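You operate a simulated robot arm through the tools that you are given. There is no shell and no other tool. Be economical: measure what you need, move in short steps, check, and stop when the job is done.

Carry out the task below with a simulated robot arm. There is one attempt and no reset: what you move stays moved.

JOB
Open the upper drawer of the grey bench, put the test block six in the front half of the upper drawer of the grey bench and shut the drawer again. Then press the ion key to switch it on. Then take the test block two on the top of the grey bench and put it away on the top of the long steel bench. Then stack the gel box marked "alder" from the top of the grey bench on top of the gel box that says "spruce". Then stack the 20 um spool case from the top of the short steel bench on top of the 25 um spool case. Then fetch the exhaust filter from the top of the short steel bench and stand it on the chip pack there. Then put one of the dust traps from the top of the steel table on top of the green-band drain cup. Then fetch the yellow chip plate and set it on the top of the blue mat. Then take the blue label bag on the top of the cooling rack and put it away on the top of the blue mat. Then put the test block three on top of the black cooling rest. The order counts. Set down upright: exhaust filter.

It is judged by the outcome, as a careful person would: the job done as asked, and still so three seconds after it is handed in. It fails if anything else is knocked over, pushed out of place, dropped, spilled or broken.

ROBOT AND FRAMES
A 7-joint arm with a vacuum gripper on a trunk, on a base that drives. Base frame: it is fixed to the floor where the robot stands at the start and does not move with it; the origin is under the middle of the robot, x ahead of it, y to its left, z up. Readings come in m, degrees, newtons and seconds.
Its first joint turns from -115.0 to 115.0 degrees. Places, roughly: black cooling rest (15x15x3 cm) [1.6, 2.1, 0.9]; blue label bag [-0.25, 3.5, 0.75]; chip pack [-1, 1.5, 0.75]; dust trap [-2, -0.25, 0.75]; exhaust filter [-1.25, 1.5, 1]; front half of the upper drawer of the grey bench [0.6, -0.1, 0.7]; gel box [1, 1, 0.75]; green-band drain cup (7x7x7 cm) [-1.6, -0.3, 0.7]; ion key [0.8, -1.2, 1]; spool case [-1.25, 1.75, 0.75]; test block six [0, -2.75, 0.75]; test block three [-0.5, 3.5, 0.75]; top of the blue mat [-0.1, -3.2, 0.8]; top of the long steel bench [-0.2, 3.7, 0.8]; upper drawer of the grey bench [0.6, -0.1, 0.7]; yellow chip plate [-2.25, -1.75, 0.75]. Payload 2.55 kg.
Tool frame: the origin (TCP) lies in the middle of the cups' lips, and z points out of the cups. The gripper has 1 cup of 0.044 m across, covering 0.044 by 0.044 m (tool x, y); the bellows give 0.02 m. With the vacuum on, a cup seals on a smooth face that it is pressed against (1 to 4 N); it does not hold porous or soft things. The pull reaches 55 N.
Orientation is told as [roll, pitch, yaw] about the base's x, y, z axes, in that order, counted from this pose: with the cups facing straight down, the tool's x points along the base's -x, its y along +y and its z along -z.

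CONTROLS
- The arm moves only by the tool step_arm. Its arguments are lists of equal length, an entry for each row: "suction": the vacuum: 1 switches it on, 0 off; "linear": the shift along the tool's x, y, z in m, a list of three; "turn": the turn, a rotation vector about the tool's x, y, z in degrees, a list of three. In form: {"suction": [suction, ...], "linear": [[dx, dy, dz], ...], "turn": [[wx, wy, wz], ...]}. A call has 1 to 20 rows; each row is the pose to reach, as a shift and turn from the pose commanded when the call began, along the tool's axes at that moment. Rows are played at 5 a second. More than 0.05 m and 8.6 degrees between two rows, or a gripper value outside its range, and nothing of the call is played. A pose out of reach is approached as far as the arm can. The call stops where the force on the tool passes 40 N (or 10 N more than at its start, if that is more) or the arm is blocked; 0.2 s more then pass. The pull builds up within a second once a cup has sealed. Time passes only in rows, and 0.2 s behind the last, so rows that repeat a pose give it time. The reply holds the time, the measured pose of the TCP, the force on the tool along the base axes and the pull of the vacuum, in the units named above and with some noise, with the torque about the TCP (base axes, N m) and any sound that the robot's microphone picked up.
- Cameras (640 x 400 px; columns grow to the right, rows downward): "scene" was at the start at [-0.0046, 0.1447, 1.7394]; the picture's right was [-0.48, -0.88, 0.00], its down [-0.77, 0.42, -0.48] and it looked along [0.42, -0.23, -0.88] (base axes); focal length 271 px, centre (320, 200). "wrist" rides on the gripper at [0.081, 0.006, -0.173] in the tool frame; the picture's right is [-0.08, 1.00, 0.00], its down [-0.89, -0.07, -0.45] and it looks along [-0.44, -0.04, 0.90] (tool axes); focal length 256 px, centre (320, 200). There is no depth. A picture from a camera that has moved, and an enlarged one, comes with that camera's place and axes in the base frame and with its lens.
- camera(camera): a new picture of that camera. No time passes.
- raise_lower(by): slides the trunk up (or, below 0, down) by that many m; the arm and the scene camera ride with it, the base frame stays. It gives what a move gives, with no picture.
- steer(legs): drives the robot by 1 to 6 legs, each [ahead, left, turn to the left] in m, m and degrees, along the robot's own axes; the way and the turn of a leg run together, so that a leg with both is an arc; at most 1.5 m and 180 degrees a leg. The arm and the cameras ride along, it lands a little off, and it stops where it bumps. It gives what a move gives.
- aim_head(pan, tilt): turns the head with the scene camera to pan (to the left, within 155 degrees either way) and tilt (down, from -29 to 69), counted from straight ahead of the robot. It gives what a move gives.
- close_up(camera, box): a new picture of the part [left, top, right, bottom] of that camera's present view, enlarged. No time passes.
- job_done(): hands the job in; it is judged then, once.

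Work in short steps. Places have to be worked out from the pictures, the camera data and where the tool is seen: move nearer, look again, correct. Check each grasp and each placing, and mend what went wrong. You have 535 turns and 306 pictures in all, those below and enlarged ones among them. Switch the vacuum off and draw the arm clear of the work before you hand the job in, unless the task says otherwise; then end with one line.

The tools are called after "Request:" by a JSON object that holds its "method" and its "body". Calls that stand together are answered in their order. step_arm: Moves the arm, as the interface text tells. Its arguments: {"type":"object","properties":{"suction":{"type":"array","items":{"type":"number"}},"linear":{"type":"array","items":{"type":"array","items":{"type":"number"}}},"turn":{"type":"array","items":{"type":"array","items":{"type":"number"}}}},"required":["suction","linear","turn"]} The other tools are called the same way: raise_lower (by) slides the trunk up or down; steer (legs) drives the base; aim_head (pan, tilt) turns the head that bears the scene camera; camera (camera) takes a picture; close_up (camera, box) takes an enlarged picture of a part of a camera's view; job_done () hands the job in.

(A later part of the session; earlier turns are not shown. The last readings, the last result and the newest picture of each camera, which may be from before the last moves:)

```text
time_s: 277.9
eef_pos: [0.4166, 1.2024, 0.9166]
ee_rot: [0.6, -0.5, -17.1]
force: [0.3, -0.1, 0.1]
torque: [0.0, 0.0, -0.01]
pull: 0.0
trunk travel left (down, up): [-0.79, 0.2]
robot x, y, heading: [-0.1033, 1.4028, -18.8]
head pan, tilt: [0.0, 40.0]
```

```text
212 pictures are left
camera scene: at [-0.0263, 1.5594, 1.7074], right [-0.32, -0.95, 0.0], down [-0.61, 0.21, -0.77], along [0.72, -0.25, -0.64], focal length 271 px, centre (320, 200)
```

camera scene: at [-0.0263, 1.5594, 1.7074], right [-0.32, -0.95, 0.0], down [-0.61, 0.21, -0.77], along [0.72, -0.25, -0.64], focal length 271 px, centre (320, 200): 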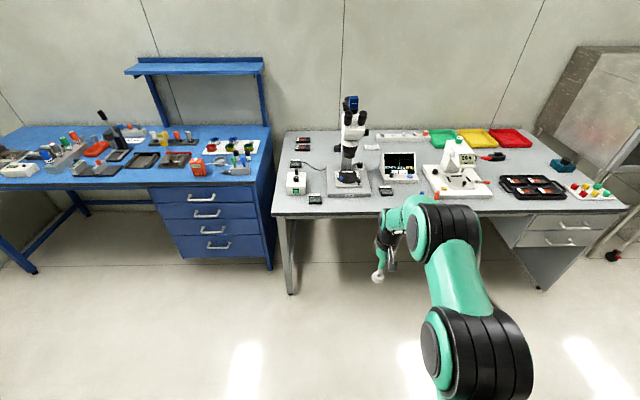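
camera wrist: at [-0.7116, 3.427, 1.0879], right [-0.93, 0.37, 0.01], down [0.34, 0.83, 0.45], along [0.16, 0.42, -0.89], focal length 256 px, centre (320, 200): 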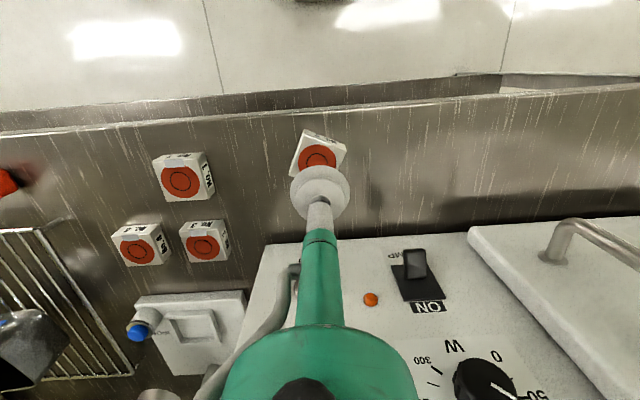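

Request:
{"method": "close_up", "body": {"camera": "scene", "box": [270, 125, 430, 225]}}

Request:
{"method": "close_up", "body": {"camera": "scene", "box": [270, 125, 350, 215]}}

```text
4.00 times, centred on (350, 175) of scene
camera zoom: at [-0.0263, 1.5594, 1.7074], right [-0.32, -0.95, 0.0], down [-0.61, 0.21, -0.77], along [0.72, -0.25, -0.64], focal length 1086 px, centre (200, 300)
```

zoom: 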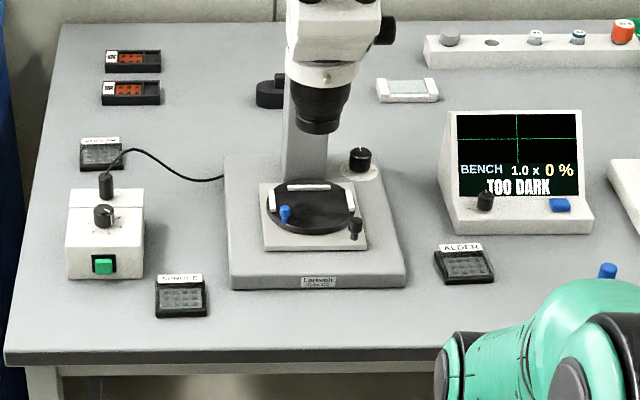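

```text
4.44 times, centred on (310, 170) of scene
camera zoom: at [-0.0263, 1.5594, 1.7074], right [-0.32, -0.95, 0.0], down [-0.61, 0.21, -0.77], along [0.72, -0.25, -0.64], focal length 1206 px, centre (364, 333)
```

zoom: 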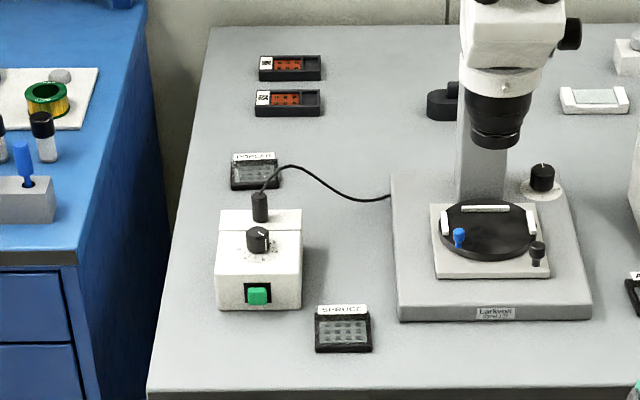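

"ALDER" at ≈(0.928,0.853), "SPRUCE" at ≈(0.985,1.234). I drive so the tool comes above ALDER.

Request:
{"method": "steer", "body": {"legs": [[0.3, -0.165, 0], [0.27, 0, 0]]}}

Request:
{"method": "camera", "body": {"camera": "wrist"}}

Request:
{"method": "aim_head", "body": {"pan": 0, "tilt": 55}}

Request:
{"method": "camera", "body": {"camera": "scene"}}

```text
time_s: 281.6
eef_pos: [0.9033, 0.8627, 0.9148]
ee_rot: [0.6, -0.5, -16.9]
force: [-0.4, 0.3, -0.8]
torque: [0.0, 0.04, 0.0]
pull: 0.0
trunk travel left (down, up): [-0.79, 0.2]
robot x, y, heading: [0.3791, 1.063, -18.8]
head pan, tilt: [0.0, 40.0]
```

```text
209 pictures are left
camera wrist: at [0.8266, 0.8902, 1.0871], right [0.37, 0.93, 0.01], down [0.83, -0.33, 0.45], along [0.42, -0.16, -0.89], focal length 256 px, centre (320, 200)
```

wrist: 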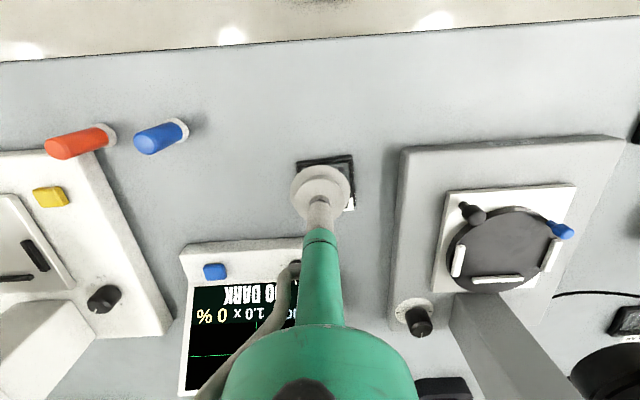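

```text
time_s: 282.4
eef_pos: [0.9036, 0.8619, 0.9165]
ee_rot: [0.5, -0.5, -16.9]
force: [0.1, -0.3, 0.5]
torque: [0.02, 0.01, 0.03]
pull: 0.0
trunk travel left (down, up): [-0.79, 0.2]
robot x, y, heading: [0.3763, 1.0585, -18.6]
head pan, tilt: [0.0, 55.0]
```

```text
208 pictures are left
camera scene: at [0.446, 1.2228, 1.6868], right [-0.32, -0.95, 0.0], down [-0.78, 0.26, -0.57], along [0.54, -0.18, -0.82], focal length 271 px, centre (320, 200)
```

scene: 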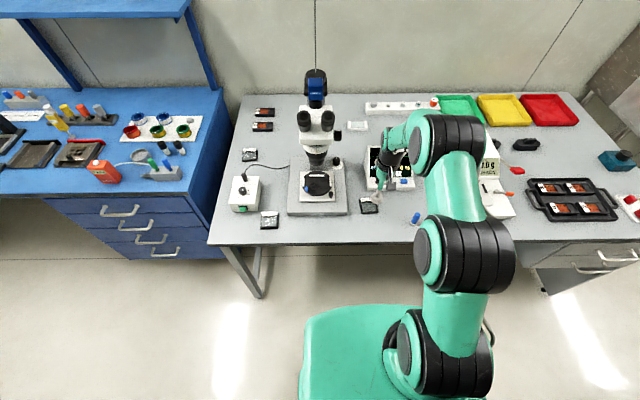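

Request:
{"method": "close_up", "body": {"camera": "wrist", "box": [270, 140, 390, 215]}}

Request:
{"method": "close_up", "body": {"camera": "scene", "box": [320, 150, 440, 225]}}

Request:
{"method": "close_up", "body": {"camera": "scene", "box": [220, 140, 360, 240]}}

```text
5.33 times, centred on (330, 178) of wrist
camera zoom: at [0.8258, 0.8905, 1.0875], right [0.37, 0.93, 0.01], down [0.83, -0.33, 0.45], along [0.43, -0.16, -0.89], focal length 1365 px, centre (267, 320)
```

zoom: 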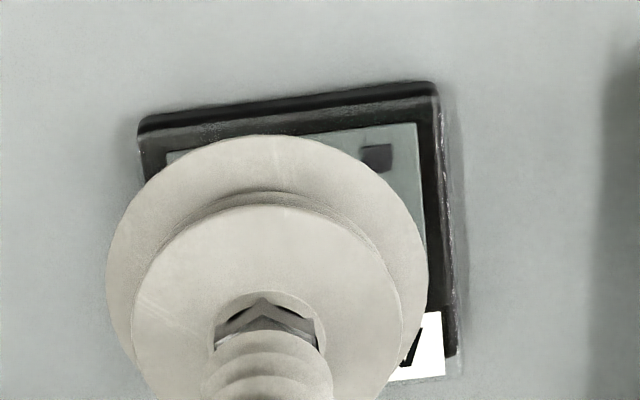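

```text
5.33 times, centred on (380, 188) of scene
camera zoom: at [0.446, 1.2228, 1.6868], right [-0.32, -0.95, 0.0], down [-0.78, 0.26, -0.57], along [0.54, -0.18, -0.82], focal length 1447 px, centre (0, 267)
```

zoom: 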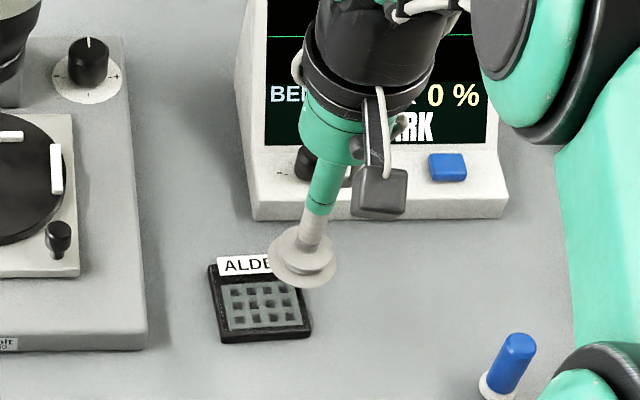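

```text
4.00 times, centred on (290, 190) of scene
camera zoom: at [0.446, 1.2228, 1.6868], right [-0.32, -0.95, 0.0], down [-0.78, 0.26, -0.57], along [0.54, -0.18, -0.82], focal length 1086 px, centre (440, 240)
```

zoom: 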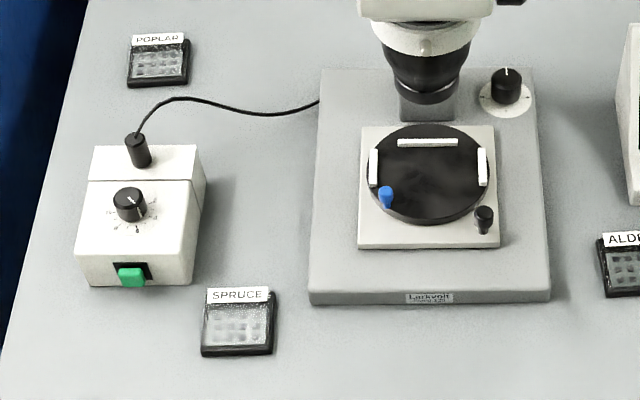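

ALDER's centre ≈(0.935,0.857). I shift 3 cm forward and descend with suction.

Request:
{"method": "step_arm", "body": {"suction": [0, 0, 1, 1, 1, 1, 1], "linear": [[-0.03, 0.004, 0.02], [-0.03, 0.004, 0.06], [-0.03, 0.004, 0.08], [-0.03, 0.004, 0.088], [-0.03, 0.004, 0.094], [-0.03, 0.004, 0.098], [-0.03, 0.004, 0.098]], "turn": [[0, 0, 0], [0, 0, 0], [0, 0, 0], [0, 0, 0], [0, 0, 0], [0, 0, 0], [0, 0, 0]]}}

Request:
{"method": "camera", "body": {"camera": "wrist"}}

```text
time_s: 284.0
eef_pos: [0.9341, 0.8573, 0.82]
ee_rot: [0.5, -0.8, -16.9]
force: [0.6, 0.5, 7.3]
torque: [-0.2, 0.2, -0.01]
pull: 55.1
trunk travel left (down, up): [-0.79, 0.2]
robot x, y, heading: [0.381, 1.06, -18.7]
head pan, tilt: [0.0, 55.0]
```

```text
204 pictures are left
camera wrist: at [0.8569, 0.8865, 0.9913], right [0.37, 0.93, 0.01], down [0.83, -0.33, 0.46], along [0.43, -0.16, -0.89], focal length 256 px, centre (320, 200)
```

wrist: 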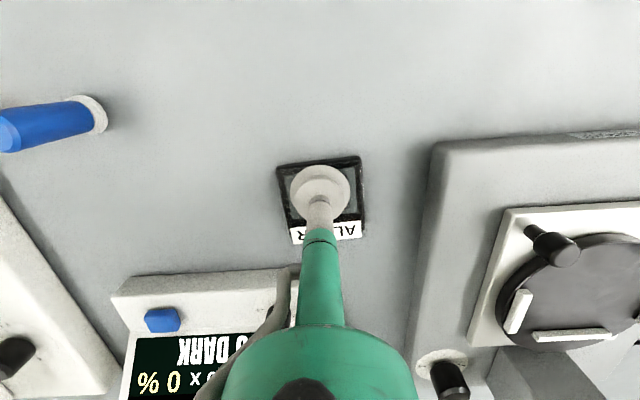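

Sealed well centered. Lift, back out clear of the microscope, shift left 0.38 m and come in over SPRUCE.

Request:
{"method": "step_arm", "body": {"suction": [1, 1, 1, 1, 1], "linear": [[0, 0, -0.01], [0, 0, -0.03], [0, 0, -0.06], [0, 0, -0.09], [0, 0, -0.1]], "turn": [[0, 0, 0], [0, 0, 0], [0, 0, 0], [0, 0, 0], [0, 0, 0]]}}

Request:
{"method": "steer", "body": {"legs": [[-0.3, 0, 0], [0, 0.381, 0]]}}

Request:
{"method": "steer", "body": {"legs": [[0.2, 0, 0]]}}

Request:
{"method": "camera", "body": {"camera": "wrist"}}

Request:
{"method": "close_up", "body": {"camera": "scene", "box": [280, 110, 440, 210]}}

```text
time_s: 285.2
eef_pos: [0.9323, 0.8569, 0.9182]
ee_rot: [0.6, -0.5, -16.9]
force: [-0.1, 0.9, 0.1]
torque: [-0.03, 0.01, 0.05]
pull: 54.4
trunk travel left (down, up): [-0.79, 0.2]
robot x, y, heading: [0.3788, 1.0621, -18.7]
head pan, tilt: [0.0, 55.0]
```

```text
time_s: 289.3
eef_pos: [0.7708, 1.3204, 0.917]
ee_rot: [0.7, -0.5, -16.8]
force: [-0.1, -0.9, -0.5]
torque: [-0.03, 0.03, -0.01]
pull: 55.0
trunk travel left (down, up): [-0.79, 0.2]
robot x, y, heading: [0.2199, 1.5226, -18.5]
head pan, tilt: [0.0, 55.0]
```

```text
time_s: 290.9
eef_pos: [0.9629, 1.257, 0.9178]
ee_rot: [0.6, -0.5, -16.7]
force: [0.3, 0.1, -1.0]
torque: [-0.01, -0.02, -0.01]
pull: 55.0
trunk travel left (down, up): [-0.79, 0.2]
robot x, y, heading: [0.4078, 1.46, -18.4]
head pan, tilt: [0.0, 55.0]
```

```text
203 pictures are left
camera wrist: at [0.8849, 1.2846, 1.0895], right [0.36, 0.93, 0.01], down [0.83, -0.33, 0.45], along [0.43, -0.15, -0.89], focal length 256 px, centre (320, 200)
```

wrist: 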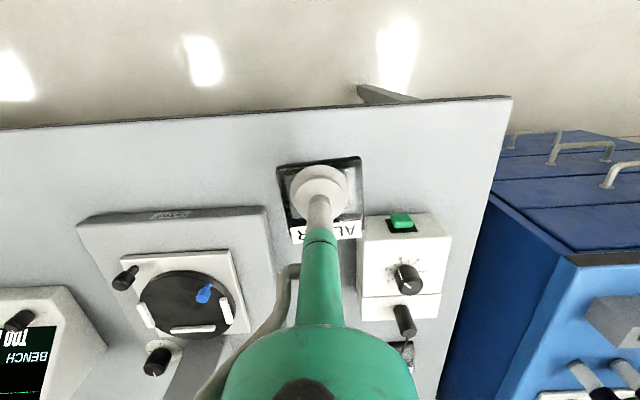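

```text
4.00 times, centred on (360, 160) of scene
camera zoom: at [0.4745, 1.6206, 1.6867], right [-0.32, -0.95, 0.0], down [-0.78, 0.26, -0.57], along [0.54, -0.18, -0.82], focal length 1086 px, centre (160, 360)
```

zoom: 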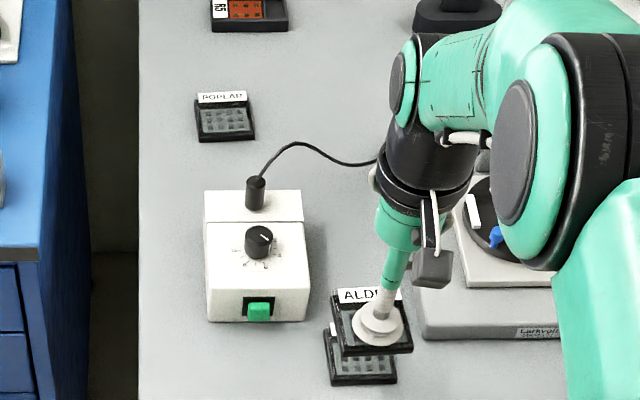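

SPRUCE lies under at ≈(0.992,1.240). I move 3.3 cm forward, 8 mm right, and lower to z≈0.865, then check.

Request:
{"method": "step_arm", "body": {"suction": [1, 1, 1, 1], "linear": [[-0.0327, -0.008, 0], [-0.0327, -0.008, 0.025], [-0.0327, -0.008, 0.045], [-0.0327, -0.008, 0.052]], "turn": [[0, 0, 0], [0, 0, 0], [0, 0, 0], [0, 0, 0]]}}

Request:
{"method": "close_up", "body": {"camera": "scene", "box": [320, 150, 430, 220]}}

Request:
{"method": "close_up", "body": {"camera": "wrist", "box": [240, 130, 400, 260]}}

```text
time_s: 291.9
eef_pos: [0.9906, 1.2408, 0.8665]
ee_rot: [0.6, -0.5, -16.7]
force: [-0.4, 0.5, -1.2]
torque: [-0.02, 0.02, 0.0]
pull: 55.0
trunk travel left (down, up): [-0.79, 0.2]
robot x, y, heading: [0.4016, 1.4598, -18.6]
head pan, tilt: [0.0, 55.0]
```

```text
5.71 times, centred on (375, 185) of scene
camera zoom: at [0.4732, 1.6212, 1.6868], right [-0.32, -0.95, 0.0], down [-0.78, 0.26, -0.57], along [0.54, -0.18, -0.82], focal length 1551 px, centre (6, 286)
```

zoom: 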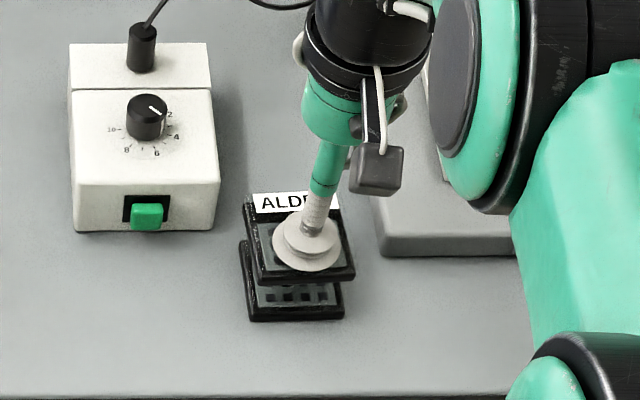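

```text
3.08 times, centred on (320, 195) of wrist
camera zoom: at [0.9138, 1.2689, 1.0377], right [0.36, 0.93, 0.01], down [0.83, -0.33, 0.45], along [0.43, -0.15, -0.89], focal length 788 px, centre (320, 215)
```

zoom: 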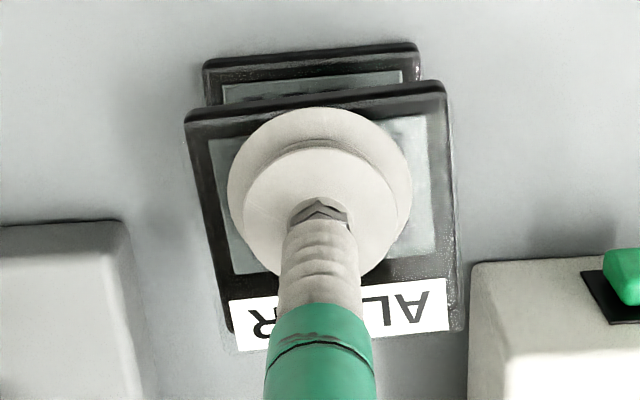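

Well aligned (within ~5 mm). Correct 4 mm and lower to contact.

Request:
{"method": "step_arm", "body": {"suction": [1, 1, 1, 1], "linear": [[-0.004, -0.001, 0.01], [-0.004, -0.001, 0.016], [-0.004, -0.001, 0.02], [-0.004, -0.001, 0.023]], "turn": [[0, 0, 0], [0, 0, 0], [0, 0, 0], [0, 0, 0]]}}

```text
time_s: 292.9
eef_pos: [0.9947, 1.238, 0.8426]
ee_rot: [0.6, -0.5, -16.8]
force: [0.1, 0.0, -0.5]
torque: [-0.02, -0.01, 0.0]
pull: 55.1
trunk travel left (down, up): [-0.79, 0.2]
robot x, y, heading: [0.406, 1.4554, -18.4]
head pan, tilt: [0.0, 55.0]
```

Request:
{"method": "step_arm", "body": {"suction": [1, 1, 1], "linear": [[0, 0, 0.003], [0, 0, 0.006], [0, 0, 0.008]], "turn": [[0, 0, 0], [0, 0, 0], [0, 0, 0]]}}

Request:
{"method": "close_up", "body": {"camera": "scene", "box": [320, 150, 430, 220]}}

```text
time_s: 293.7
eef_pos: [0.9961, 1.2389, 0.8398]
ee_rot: [0.6, -0.8, -16.7]
force: [-1.4, 1.8, 14.7]
torque: [-0.14, 0.31, -0.01]
pull: 54.6
trunk travel left (down, up): [-0.79, 0.2]
robot x, y, heading: [0.4086, 1.4571, -18.3]
head pan, tilt: [0.0, 55.0]
```

```text
5.71 times, centred on (375, 185) of scene
camera zoom: at [0.4706, 1.6223, 1.687], right [-0.32, -0.95, 0.0], down [-0.78, 0.26, -0.58], along [0.55, -0.18, -0.82], focal length 1551 px, centre (6, 286)
```

zoom: 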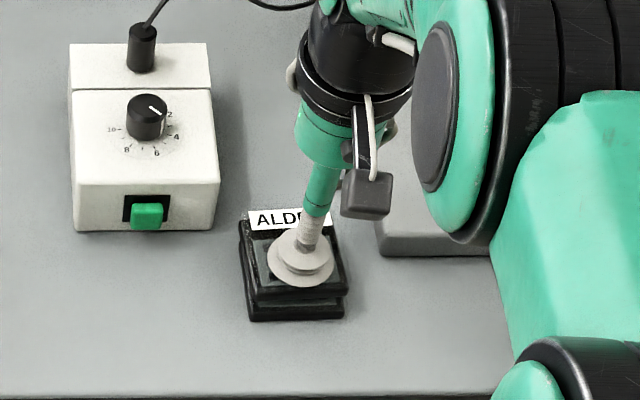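

Contact, well stacked. Release and rise.

Request:
{"method": "step_arm", "body": {"suction": [0, 0, 0, 0, 0, 0, 0], "linear": [[0, 0, -0.003], [0, 0, -0.003], [0, 0, -0.003], [0, 0, -0.006], [0, 0, -0.03], [0, 0, -0.07], [0, 0, -0.1]], "turn": [[0, 0, 0], [0, 0, 0], [0, 0, 0], [0, 0, 0], [0, 0, 0], [0, 0, 0], [0, 0, 0]]}}

Request:
{"method": "steer", "body": {"legs": [[-0.4, 0, 0]]}}

Request:
{"method": "close_up", "body": {"camera": "scene", "box": [250, 70, 450, 200]}}

```text
time_s: 295.3
eef_pos: [0.9946, 1.2381, 0.936]
ee_rot: [0.5, -0.5, -16.6]
force: [-0.5, 0.5, -0.5]
torque: [0.01, -0.01, -0.01]
pull: 0.0
trunk travel left (down, up): [-0.79, 0.2]
robot x, y, heading: [0.4098, 1.4586, -18.6]
head pan, tilt: [0.0, 55.0]
```

```text
time_s: 297.8
eef_pos: [0.615, 1.3624, 0.936]
ee_rot: [0.6, -0.6, -17.0]
force: [-1.0, -0.2, -0.2]
torque: [-0.01, -0.02, -0.01]
pull: 0.0
trunk travel left (down, up): [-0.79, 0.2]
robot x, y, heading: [0.0299, 1.5881, -18.6]
head pan, tilt: [0.0, 55.0]
```

```text
3.08 times, centred on (350, 135) of scene
camera zoom: at [0.0962, 1.7477, 1.6867], right [-0.32, -0.95, 0.0], down [-0.78, 0.26, -0.57], along [0.54, -0.18, -0.82], focal length 835 px, centre (228, 400)
```

zoom: 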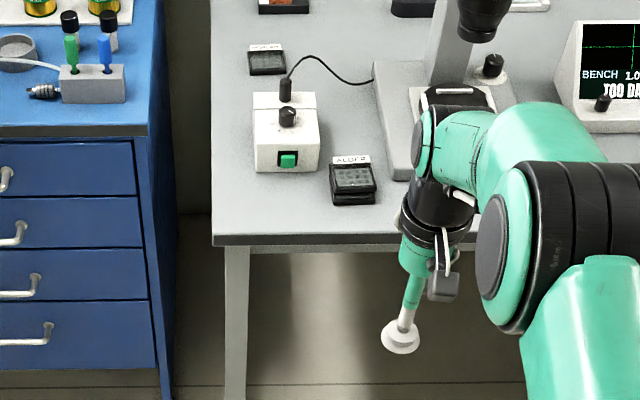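

Stack done. Next the short steel bench behind; I turn 180° and look.

Request:
{"method": "steer", "body": {"legs": [[0, 0, 179]]}}

Request:
{"method": "aim_head", "body": {"pan": 0, "tilt": 35}}

Request:
{"method": "camera", "body": {"camera": "scene"}}

```text
time_s: 305.5
eef_pos: [-0.5499, 1.8174, 0.9357]
ee_rot: [0.7, -0.6, 162.1]
force: [0.0, -0.1, -0.1]
torque: [0.04, 0.02, 0.0]
pull: 0.1
trunk travel left (down, up): [-0.79, 0.2]
robot x, y, heading: [0.0332, 1.5874, 160.3]
head pan, tilt: [0.0, 55.0]
```

```text
time_s: 306.3
eef_pos: [-0.5506, 1.8166, 0.9368]
ee_rot: [0.6, -0.5, 162.1]
force: [0.8, 0.5, 0.0]
torque: [0.02, 0.0, 0.01]
pull: 0.1
trunk travel left (down, up): [-0.79, 0.2]
robot x, y, heading: [0.0358, 1.5839, 160.5]
head pan, tilt: [0.0, 35.0]
```

```text
197 pictures are left
camera scene: at [-0.0572, 1.427, 1.7149], right [0.34, 0.94, 0.0], down [0.54, -0.19, -0.82], along [-0.77, 0.27, -0.57], focal length 271 px, centre (320, 200)
```

scene: 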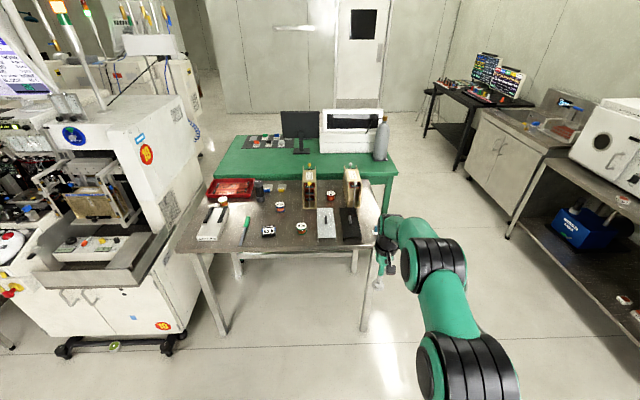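

Request:
{"method": "close_up", "body": {"camera": "scene", "box": [180, 140, 380, 260]}}

```text
3.20 times, centred on (280, 200) of scene
camera zoom: at [-0.0572, 1.427, 1.7149], right [0.34, 0.94, 0.0], down [0.54, -0.19, -0.82], along [-0.77, 0.27, -0.57], focal length 868 px, centre (448, 200)
```

zoom: 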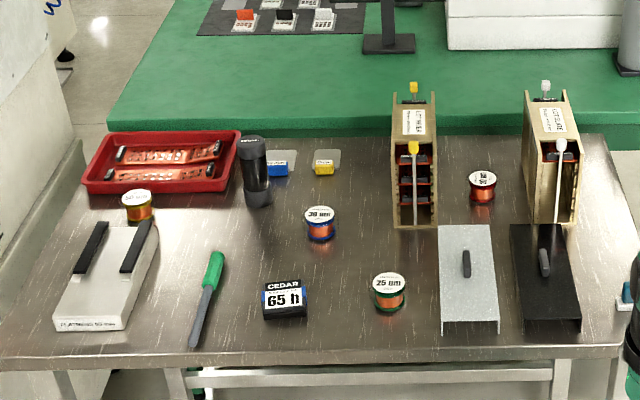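

Request:
{"method": "close_up", "body": {"camera": "scene", "box": [200, 170, 290, 230]}}

Request:
{"method": "close_up", "body": {"camera": "scene", "box": [270, 180, 360, 240]}}

```text
6.67 times, centred on (245, 200) of scene
camera zoom: at [-0.0572, 1.427, 1.7149], right [0.34, 0.94, 0.0], down [0.54, -0.19, -0.82], along [-0.77, 0.27, -0.57], focal length 1809 px, centre (820, 200)
```

zoom: 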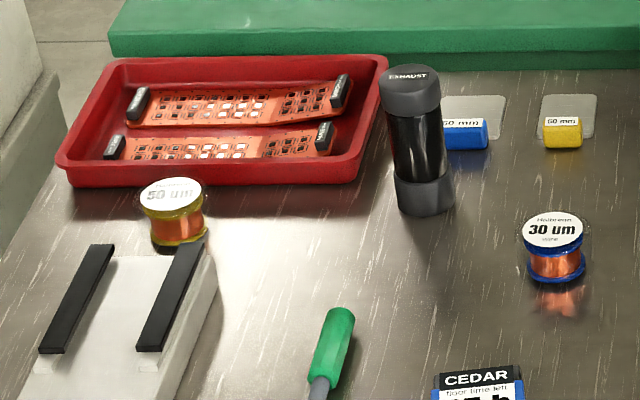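

```text
6.67 times, centred on (315, 210) of scene
camera zoom: at [-0.0572, 1.427, 1.7149], right [0.34, 0.94, 0.0], down [0.54, -0.19, -0.82], along [-0.77, 0.27, -0.57], focal length 1809 px, centre (353, 133)
```

zoom: 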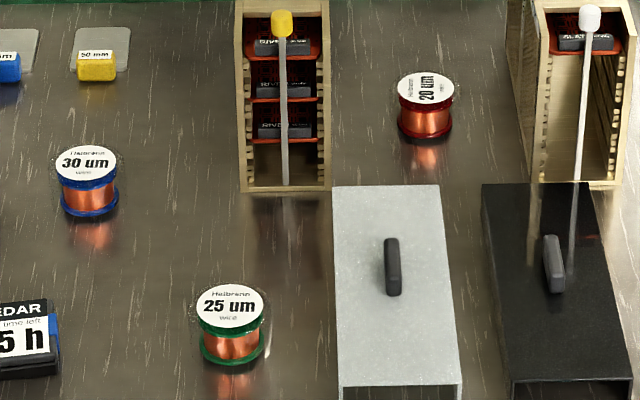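

20 um (red) stands at the back between the two magazines ≈(-1.27,1.92); 25 um ≈(-1.05,1.68). Raise a bit and approach, then look.

Request:
{"method": "raise_lower", "body": {"by": 0.1}}

Request:
{"method": "steer", "body": {"legs": [[0.45, 0.14, 0.5]]}}

Request:
{"method": "camera", "body": {"camera": "wrist"}}

Request:
{"method": "aim_head", "body": {"pan": 0, "tilt": 45}}

Request:
{"method": "camera", "body": {"camera": "scene"}}

```text
time_s: 307.7
eef_pos: [-0.5508, 1.8174, 1.0352]
ee_rot: [0.6, -0.5, 162.1]
force: [-0.2, 0.0, 0.1]
torque: [-0.01, 0.01, 0.0]
pull: 0.1
trunk travel left (down, up): [-0.89, 0.1]
robot x, y, heading: [0.0308, 1.5871, 160.5]
head pan, tilt: [0.0, 35.0]
```

```text
time_s: 310.5
eef_pos: [-1.0193, 1.8292, 1.0348]
ee_rot: [0.6, -0.6, 162.4]
force: [-0.7, -0.1, 0.2]
torque: [0.0, -0.01, -0.01]
pull: 0.1
trunk travel left (down, up): [-0.89, 0.1]
robot x, y, heading: [-0.4352, 1.6065, 160.8]
head pan, tilt: [0.0, 35.0]
```

```text
193 pictures are left
camera wrist: at [-0.9422, 1.8004, 1.2071], right [-0.37, -0.93, 0.01], down [-0.82, 0.34, 0.45], along [-0.42, 0.16, -0.89], focal length 256 px, centre (320, 200)
```

wrist: 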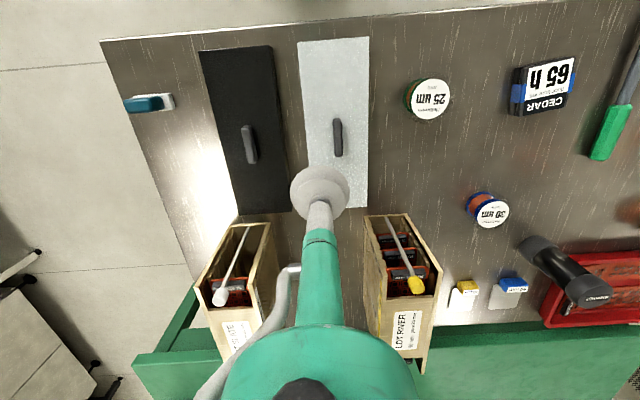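

```text
time_s: 311.2
eef_pos: [-1.0198, 1.8294, 1.0365]
ee_rot: [0.7, -0.6, 162.5]
force: [0.1, 0.3, 0.8]
torque: [0.01, 0.0, 0.0]
pull: 0.1
trunk travel left (down, up): [-0.89, 0.1]
robot x, y, heading: [-0.438, 1.6051, 160.8]
head pan, tilt: [0.0, 45.0]
```

```text
192 pictures are left
camera scene: at [-0.5171, 1.4414, 1.8002], right [0.33, 0.94, 0.0], down [0.67, -0.23, -0.71], along [-0.67, 0.23, -0.71], focal length 271 px, centre (320, 200)
```

scene: 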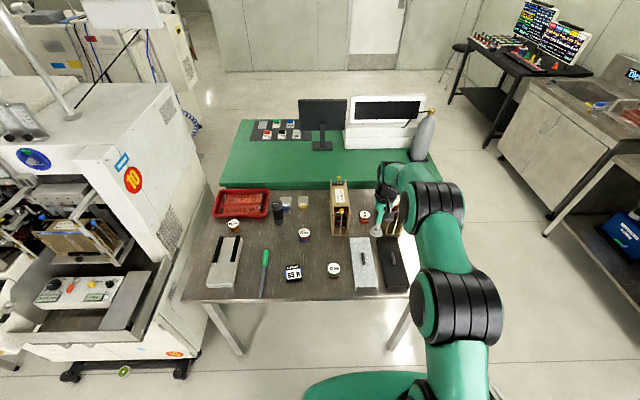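

Request:
{"method": "close_up", "body": {"camera": "scene", "box": [290, 170, 430, 300]}}

```text
3.08 times, centred on (360, 235) of scene
camera zoom: at [-0.5171, 1.4414, 1.8002], right [0.33, 0.94, 0.0], down [0.67, -0.23, -0.71], along [-0.67, 0.23, -0.71], focal length 835 px, centre (197, 92)
```

zoom: 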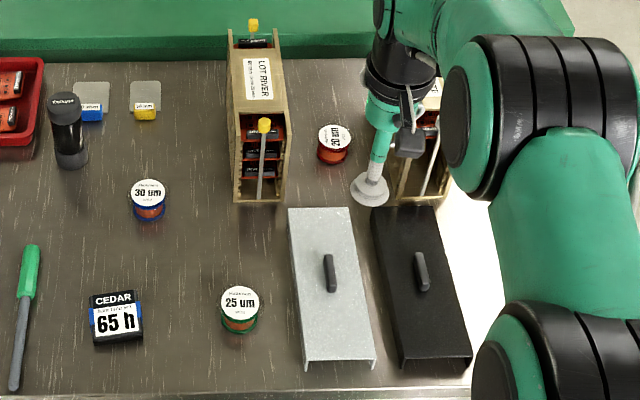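

20 um top ≈(-1.236,1.904,0.872). I drive 0.225 m forward to come over it, and check.

Request:
{"method": "steer", "body": {"legs": [[0.222, -0.005, 0]]}}

Request:
{"method": "camera", "body": {"camera": "wrist"}}

Request:
{"method": "aim_head", "body": {"pan": -10, "tilt": 55}}

Request:
{"method": "close_up", "body": {"camera": "scene", "box": [270, 110, 430, 230]}}

```text
time_s: 312.9
eef_pos: [-1.2287, 1.907, 1.0354]
ee_rot: [0.7, -0.5, 162.6]
force: [-0.6, -0.9, 0.2]
torque: [-0.01, -0.01, 0.03]
pull: 0.0
trunk travel left (down, up): [-0.89, 0.1]
robot x, y, heading: [-0.6463, 1.6787, 161.2]
head pan, tilt: [0.0, 45.0]
```

```text
190 pictures are left
camera wrist: at [-1.1512, 1.878, 1.2071], right [-0.37, -0.93, 0.01], down [-0.82, 0.34, 0.45], along [-0.42, 0.16, -0.89], focal length 256 px, centre (320, 200)
```

wrist: 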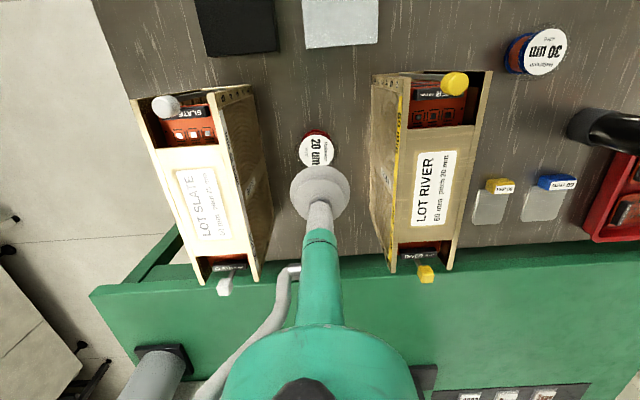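

```text
time_s: 313.6
eef_pos: [-1.2282, 1.9061, 1.0356]
ee_rot: [0.7, -0.5, 162.6]
force: [-0.8, -0.1, -0.3]
torque: [-0.01, 0.03, 0.03]
pull: 0.0
trunk travel left (down, up): [-0.89, 0.1]
robot x, y, heading: [-0.6431, 1.6835, 160.7]
head pan, tilt: [-10.0, 55.0]
```

```text
3.33 times, centred on (350, 170) of scene
camera zoom: at [-0.7119, 1.5276, 1.7868], right [0.49, 0.87, 0.0], down [0.72, -0.4, -0.57], along [-0.5, 0.28, -0.82], focal length 905 px, centre (220, 300)
```

zoom: 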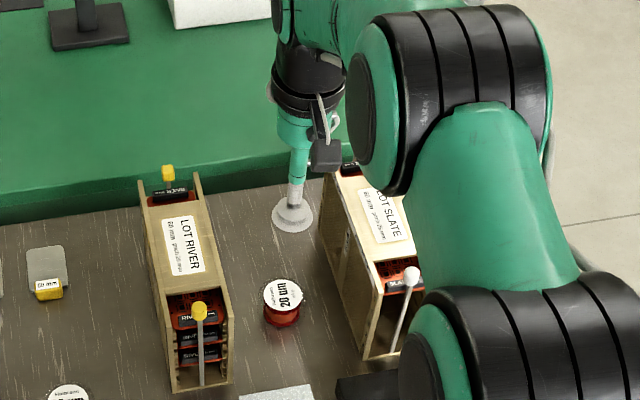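

20 um top refined: (-1.248,1.916,0.855). I correct and descend to z≈0.90.

Request:
{"method": "step_arm", "body": {"suction": [0, 0, 0, 0], "linear": [[-0.01, -0.002, 0.03], [-0.022, -0.003, 0.07], [-0.022, -0.003, 0.11], [-0.022, -0.003, 0.13]], "turn": [[0, 0, 0], [0, 0, 0], [0, 0, 0], [0, 0, 0]]}}

Request:
{"method": "close_up", "body": {"camera": "wrist", "box": [240, 100, 400, 220]}}

Request:
{"method": "close_up", "body": {"camera": "scene", "box": [270, 110, 430, 230]}}

```text
time_s: 314.6
eef_pos: [-1.2529, 1.9169, 0.9036]
ee_rot: [0.6, -0.6, 162.6]
force: [0.4, 0.7, -0.3]
torque: [-0.01, -0.01, 0.01]
pull: 0.1
trunk travel left (down, up): [-0.89, 0.1]
robot x, y, heading: [-0.6447, 1.6815, 160.9]
head pan, tilt: [-10.0, 55.0]
```

```text
3.33 times, centred on (320, 160) of wrist
camera zoom: at [-1.1735, 1.887, 1.0769], right [-0.37, -0.93, 0.01], down [-0.82, 0.34, 0.45], along [-0.42, 0.16, -0.89], focal length 853 px, centre (320, 333)
```

zoom: 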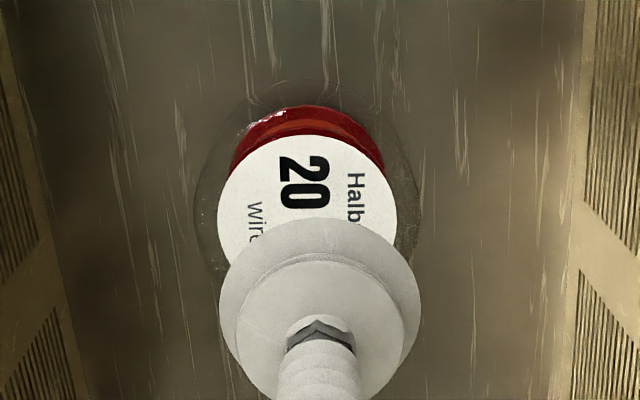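

```text
3.33 times, centred on (350, 170) of scene
camera zoom: at [-0.7123, 1.5279, 1.7868], right [0.49, 0.87, 0.0], down [0.72, -0.4, -0.57], along [-0.5, 0.28, -0.82], focal length 905 px, centre (220, 300)
```

zoom: 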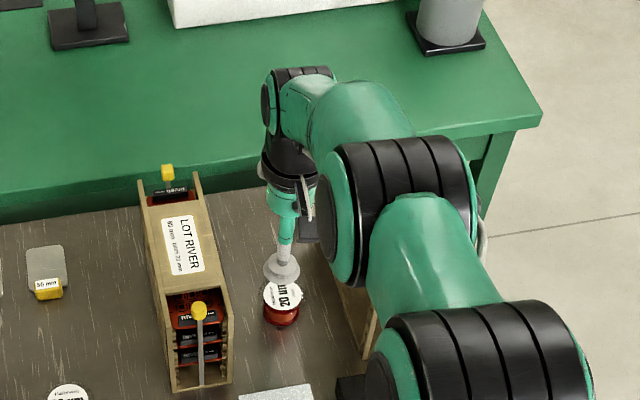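

Correct 9 mm back and 3 mm right, then descend with suction.

Request:
{"method": "step_arm", "body": {"suction": [0, 1, 1, 1, 1, 1, 1], "linear": [[0.009, -0.003, 0.02], [0.009, -0.003, 0.032], [0.009, -0.003, 0.038], [0.009, -0.003, 0.043], [0.009, -0.003, 0.047], [0.009, -0.003, 0.047], [0.009, -0.003, 0.047]], "turn": [[0, 0, 0], [0, 0, 0], [0, 0, 0], [0, 0, 0], [0, 0, 0], [0, 0, 0], [0, 0, 0]]}}

```text
time_s: 316.2
eef_pos: [-1.2426, 1.9156, 0.86]
ee_rot: [0.6, -0.7, 162.5]
force: [0.2, 0.5, 5.9]
torque: [0.13, -0.14, -0.01]
pull: 55.6
trunk travel left (down, up): [-0.89, 0.1]
robot x, y, heading: [-0.6451, 1.6807, 160.9]
head pan, tilt: [-10.0, 55.0]
```

Sealed. Lift straight with the trunk 0.09 m.

Request:
{"method": "raise_lower", "body": {"by": 0.09}}

Request:
{"method": "camera", "body": {"camera": "wrist"}}

```text
time_s: 317.4
eef_pos: [-1.241, 1.9155, 0.948]
ee_rot: [0.6, -0.4, 162.6]
force: [0.3, -0.8, -0.7]
torque: [0.03, -0.01, 0.0]
pull: 55.0
trunk travel left (down, up): [-0.98, 0.01]
robot x, y, heading: [-0.6477, 1.6792, 161.0]
head pan, tilt: [-10.0, 55.0]
```

```text
186 pictures are left
camera wrist: at [-1.1638, 1.8862, 1.1202], right [-0.37, -0.93, 0.01], down [-0.82, 0.34, 0.45], along [-0.42, 0.16, -0.89], focal length 256 px, centre (320, 200)
```

wrist: 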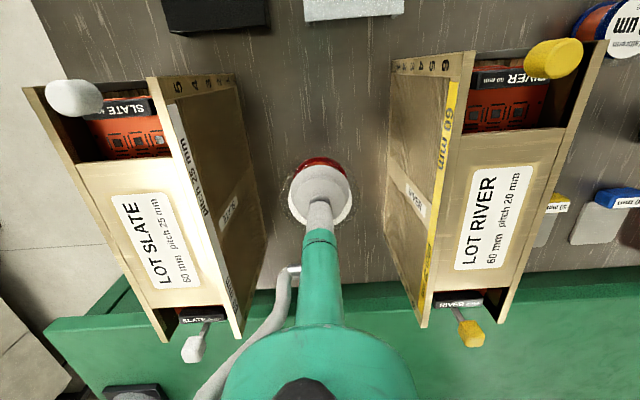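

Held. Back out 0.278 m, then 0.157 m left over the 25 um case.

Request:
{"method": "steer", "body": {"legs": [[-0.278, 0, 0]]}}

Request:
{"method": "steer", "body": {"legs": [[0, 0.13, 0]]}}

Request:
{"method": "camera", "body": {"camera": "wrist"}}

Request:
{"method": "aim_head", "body": {"pan": 0, "tilt": 60}}

Request:
{"method": "close_up", "body": {"camera": "scene", "box": [290, 100, 450, 220]}}

```text
time_s: 319.4
eef_pos: [-0.9784, 1.8275, 0.9485]
ee_rot: [0.6, -0.7, 162.3]
force: [0.2, 0.7, -1.1]
torque: [0.01, 0.03, -0.01]
pull: 55.3
trunk travel left (down, up): [-0.98, 0.01]
robot x, y, heading: [-0.3829, 1.585, 160.7]
head pan, tilt: [-10.0, 55.0]
```

```text
time_s: 320.7
eef_pos: [-1.0213, 1.7064, 0.9489]
ee_rot: [0.5, -0.6, 162.2]
force: [-0.2, 0.3, -1.0]
torque: [0.01, -0.04, -0.03]
pull: 55.0
trunk travel left (down, up): [-0.98, 0.01]
robot x, y, heading: [-0.4278, 1.4649, 160.5]
head pan, tilt: [-10.0, 55.0]
```

```text
185 pictures are left
camera wrist: at [-0.9437, 1.6759, 1.1204], right [-0.38, -0.93, 0.01], down [-0.82, 0.34, 0.45], along [-0.42, 0.16, -0.89], focal length 256 px, centre (320, 200)
```

wrist: 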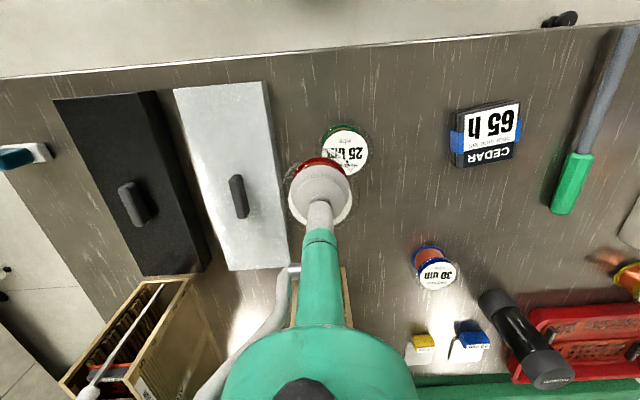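

```text
time_s: 321.4
eef_pos: [-1.0211, 1.7052, 0.9494]
ee_rot: [0.5, -0.6, 162.2]
force: [-0.1, 0.5, -0.8]
torque: [0.02, 0.0, 0.0]
pull: 54.6
trunk travel left (down, up): [-0.98, 0.01]
robot x, y, heading: [-0.4257, 1.4645, 160.7]
head pan, tilt: [0.0, 60.0]
```

```text
3.33 times, centred on (370, 160) of scene
camera zoom: at [-0.4936, 1.301, 1.8707], right [0.33, 0.94, 0.0], down [0.82, -0.29, -0.5], along [-0.47, 0.17, -0.87], focal length 905 px, centre (153, 333)
```

zoom: 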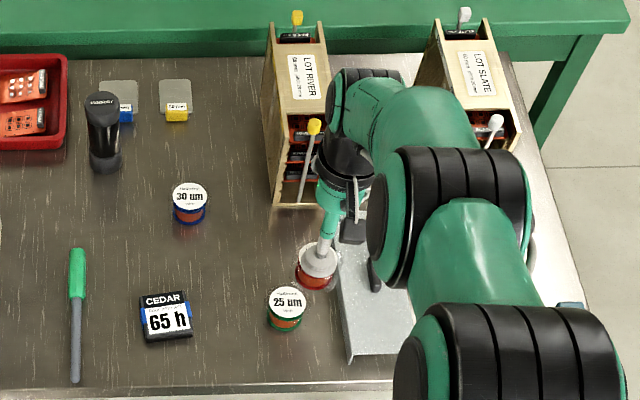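

25 um label centre (-1.025,1.678,0.861). I shift 2.8 cm left, 5 mm back and check before lowering.

Request:
{"method": "step_arm", "body": {"suction": [1, 1, 1], "linear": [[0.005, 0.028, 0], [0.005, 0.028, 0.01], [0.005, 0.028, 0.015]], "turn": [[0, 0, 0], [0, 0, 0], [0, 0, 0]]}}

Request:
{"method": "close_up", "body": {"camera": "wrist", "box": [240, 110, 400, 230]}}

Request:
{"method": "close_up", "body": {"camera": "scene", "box": [310, 140, 430, 220]}}

```text
time_s: 322.2
eef_pos: [-1.0264, 1.6765, 0.9341]
ee_rot: [0.7, -0.6, 162.3]
force: [0.1, -0.4, 0.3]
torque: [0.01, -0.01, -0.02]
pull: 55.2
trunk travel left (down, up): [-0.98, 0.01]
robot x, y, heading: [-0.4204, 1.4641, 160.9]
head pan, tilt: [0.0, 60.0]
```

```text
3.33 times, centred on (320, 170) of wrist
camera zoom: at [-0.9478, 1.6474, 1.1053], right [-0.38, -0.93, 0.01], down [-0.82, 0.34, 0.45], along [-0.42, 0.16, -0.89], focal length 853 px, centre (320, 300)
```

zoom: 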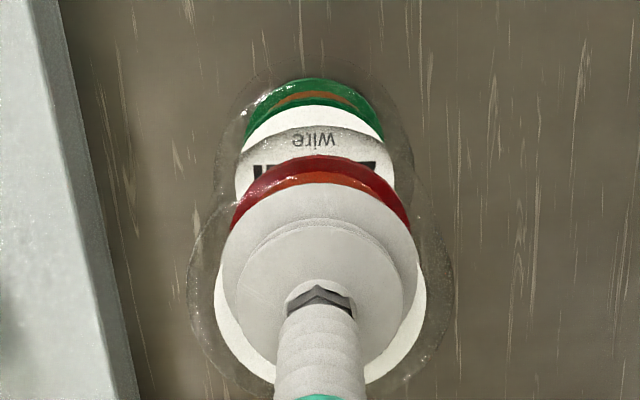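

```text
5.00 times, centred on (370, 180) of scene
camera zoom: at [-0.4936, 1.3008, 1.8707], right [0.33, 0.94, 0.0], down [0.82, -0.29, -0.5], along [-0.47, 0.17, -0.87], focal length 1357 px, centre (70, 300)
```

zoom: 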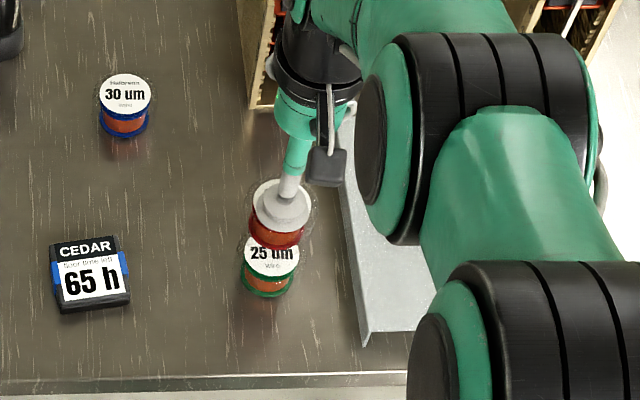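

Aligned within 3 mm. Lower in small steps.

Request:
{"method": "step_arm", "body": {"suction": [1, 1, 1], "linear": [[0, -0.002, 0.004], [0, -0.002, 0.008], [0, -0.002, 0.011]], "turn": [[0, 0, 0], [0, 0, 0], [0, 0, 0]]}}

Request:
{"method": "step_arm", "body": {"suction": [1, 1, 1], "linear": [[0, 0, 0.003], [0, 0, 0.006], [0, 0, 0.008]], "turn": [[0, 0, 0], [0, 0, 0], [0, 0, 0]]}}

```text
time_s: 323.0
eef_pos: [-1.0243, 1.6799, 0.9231]
ee_rot: [0.5, -0.5, 162.2]
force: [-0.7, 0.0, -0.3]
torque: [0.0, 0.01, -0.01]
pull: 54.9
trunk travel left (down, up): [-0.98, 0.01]
robot x, y, heading: [-0.4278, 1.4666, 160.5]
head pan, tilt: [0.0, 60.0]
```

```text
time_s: 323.8
eef_pos: [-1.0251, 1.6787, 0.9145]
ee_rot: [0.7, -0.7, 162.2]
force: [-0.7, -0.1, 0.6]
torque: [-0.01, -0.02, -0.01]
pull: 54.7
trunk travel left (down, up): [-0.98, 0.01]
robot x, y, heading: [-0.4274, 1.4704, 160.6]
head pan, tilt: [0.0, 60.0]
```

Request:
{"method": "step_arm", "body": {"suction": [1, 1, 1], "linear": [[0, 0, 0.003], [0, 0, 0.006], [0, 0, 0.008]], "turn": [[0, 0, 0], [0, 0, 0], [0, 0, 0]]}}

Request:
{"method": "close_up", "body": {"camera": "scene", "box": [310, 140, 430, 220]}}

```text
time_s: 324.6
eef_pos: [-1.0249, 1.6794, 0.9076]
ee_rot: [0.5, -0.5, 162.2]
force: [-0.4, 0.0, 0.0]
torque: [0.0, -0.06, -0.05]
pull: 54.5
trunk travel left (down, up): [-0.98, 0.01]
robot x, y, heading: [-0.4282, 1.467, 160.6]
head pan, tilt: [0.0, 60.0]
```

```text
5.00 times, centred on (370, 180) of scene
camera zoom: at [-0.4936, 1.3013, 1.8707], right [0.33, 0.94, 0.0], down [0.82, -0.29, -0.5], along [-0.47, 0.17, -0.87], focal length 1357 px, centre (70, 300)
```

zoom: 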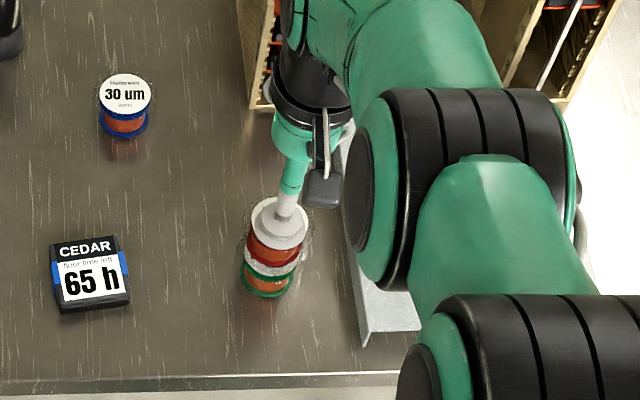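

Still a small gap; continue.

Request:
{"method": "step_arm", "body": {"suction": [1, 1, 1], "linear": [[0, 0, 0.003], [0, 0, 0.005], [0, 0, 0.007]], "turn": [[0, 0, 0], [0, 0, 0], [0, 0, 0]]}}

```text
time_s: 325.4
eef_pos: [-1.0254, 1.6782, 0.9005]
ee_rot: [0.5, -0.5, 162.2]
force: [1.0, -0.1, 0.5]
torque: [0.02, -0.06, -0.02]
pull: 54.5
trunk travel left (down, up): [-0.98, 0.01]
robot x, y, heading: [-0.4292, 1.4712, 160.6]
head pan, tilt: [0.0, 60.0]
```

Request:
{"method": "step_arm", "body": {"suction": [1, 1, 1], "linear": [[0, 0, 0.003], [0, 0, 0.005], [0, 0, 0.006]], "turn": [[0, 0, 0], [0, 0, 0], [0, 0, 0]]}}

Request:
{"method": "close_up", "body": {"camera": "wrist", "box": [240, 110, 400, 230]}}

Request:
{"method": "close_up", "body": {"camera": "scene", "box": [340, 150, 400, 220]}}

```text
time_s: 326.2
eef_pos: [-1.0259, 1.6792, 0.8991]
ee_rot: [0.6, -1.1, 162.3]
force: [2.2, -1.6, 22.5]
torque: [0.12, -0.41, -0.02]
pull: 54.9
trunk travel left (down, up): [-0.98, 0.01]
robot x, y, heading: [-0.427, 1.4659, 160.3]
head pan, tilt: [0.0, 60.0]
```

```text
3.33 times, centred on (320, 170) of wrist
camera zoom: at [-0.9469, 1.6487, 1.0691], right [-0.38, -0.93, 0.01], down [-0.82, 0.34, 0.46], along [-0.43, 0.17, -0.89], focal length 853 px, centre (320, 300)
```

zoom: 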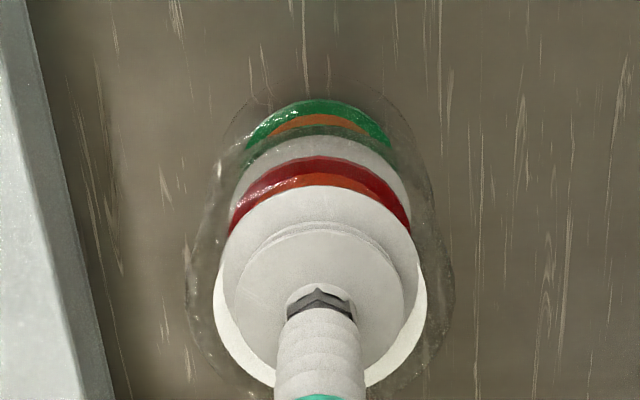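

```text
5.71 times, centred on (370, 185) of scene
camera zoom: at [-0.4891, 1.2996, 1.8709], right [0.33, 0.94, 0.0], down [0.82, -0.29, -0.5], along [-0.47, 0.17, -0.86], focal length 1551 px, centre (34, 286)
```

zoom: 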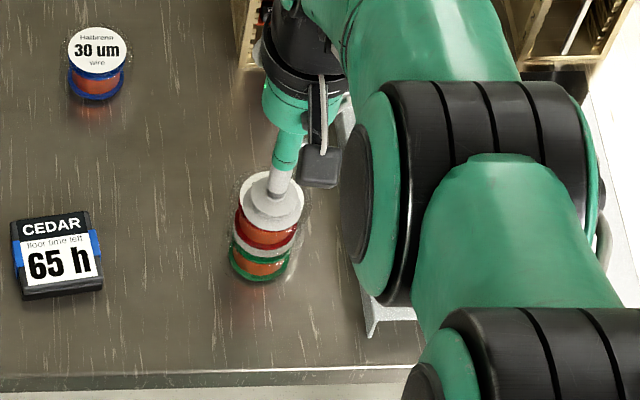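

Seated. Release and rise slowly.

Request:
{"method": "step_arm", "body": {"suction": [0, 0, 0, 0, 0, 0, 0, 0], "linear": [[0, 0, -0.003], [0, 0, -0.005], [0, 0, -0.005], [0, 0, -0.008], [0, 0, -0.015], [0, 0, -0.03], [0, 0, -0.06], [0, 0, -0.08]], "turn": [[0, 0, 0], [0, 0, 0], [0, 0, 0], [0, 0, 0], [0, 0, 0], [0, 0, 0], [0, 0, 0], [0, 0, 0]]}}

Request:
{"method": "close_up", "body": {"camera": "wrist", "box": [220, 90, 420, 230]}}

```text
time_s: 328.0
eef_pos: [-1.025, 1.6795, 0.9732]
ee_rot: [0.6, -0.5, 162.1]
force: [0.5, -0.2, -0.2]
torque: [-0.01, 0.01, -0.02]
pull: 0.1
trunk travel left (down, up): [-0.98, 0.01]
robot x, y, heading: [-0.4245, 1.4668, 161.0]
head pan, tilt: [0.0, 60.0]
```

```text
2.86 times, centred on (320, 160) of wrist
camera zoom: at [-0.9462, 1.6502, 1.1452], right [-0.38, -0.93, 0.01], down [-0.82, 0.34, 0.45], along [-0.42, 0.16, -0.89], focal length 731 px, centre (320, 314)
```

zoom: 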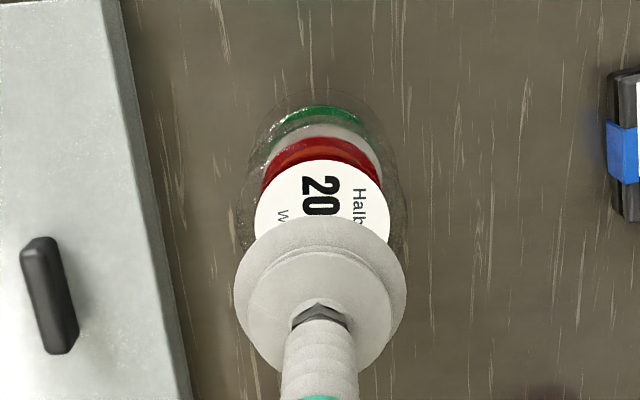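

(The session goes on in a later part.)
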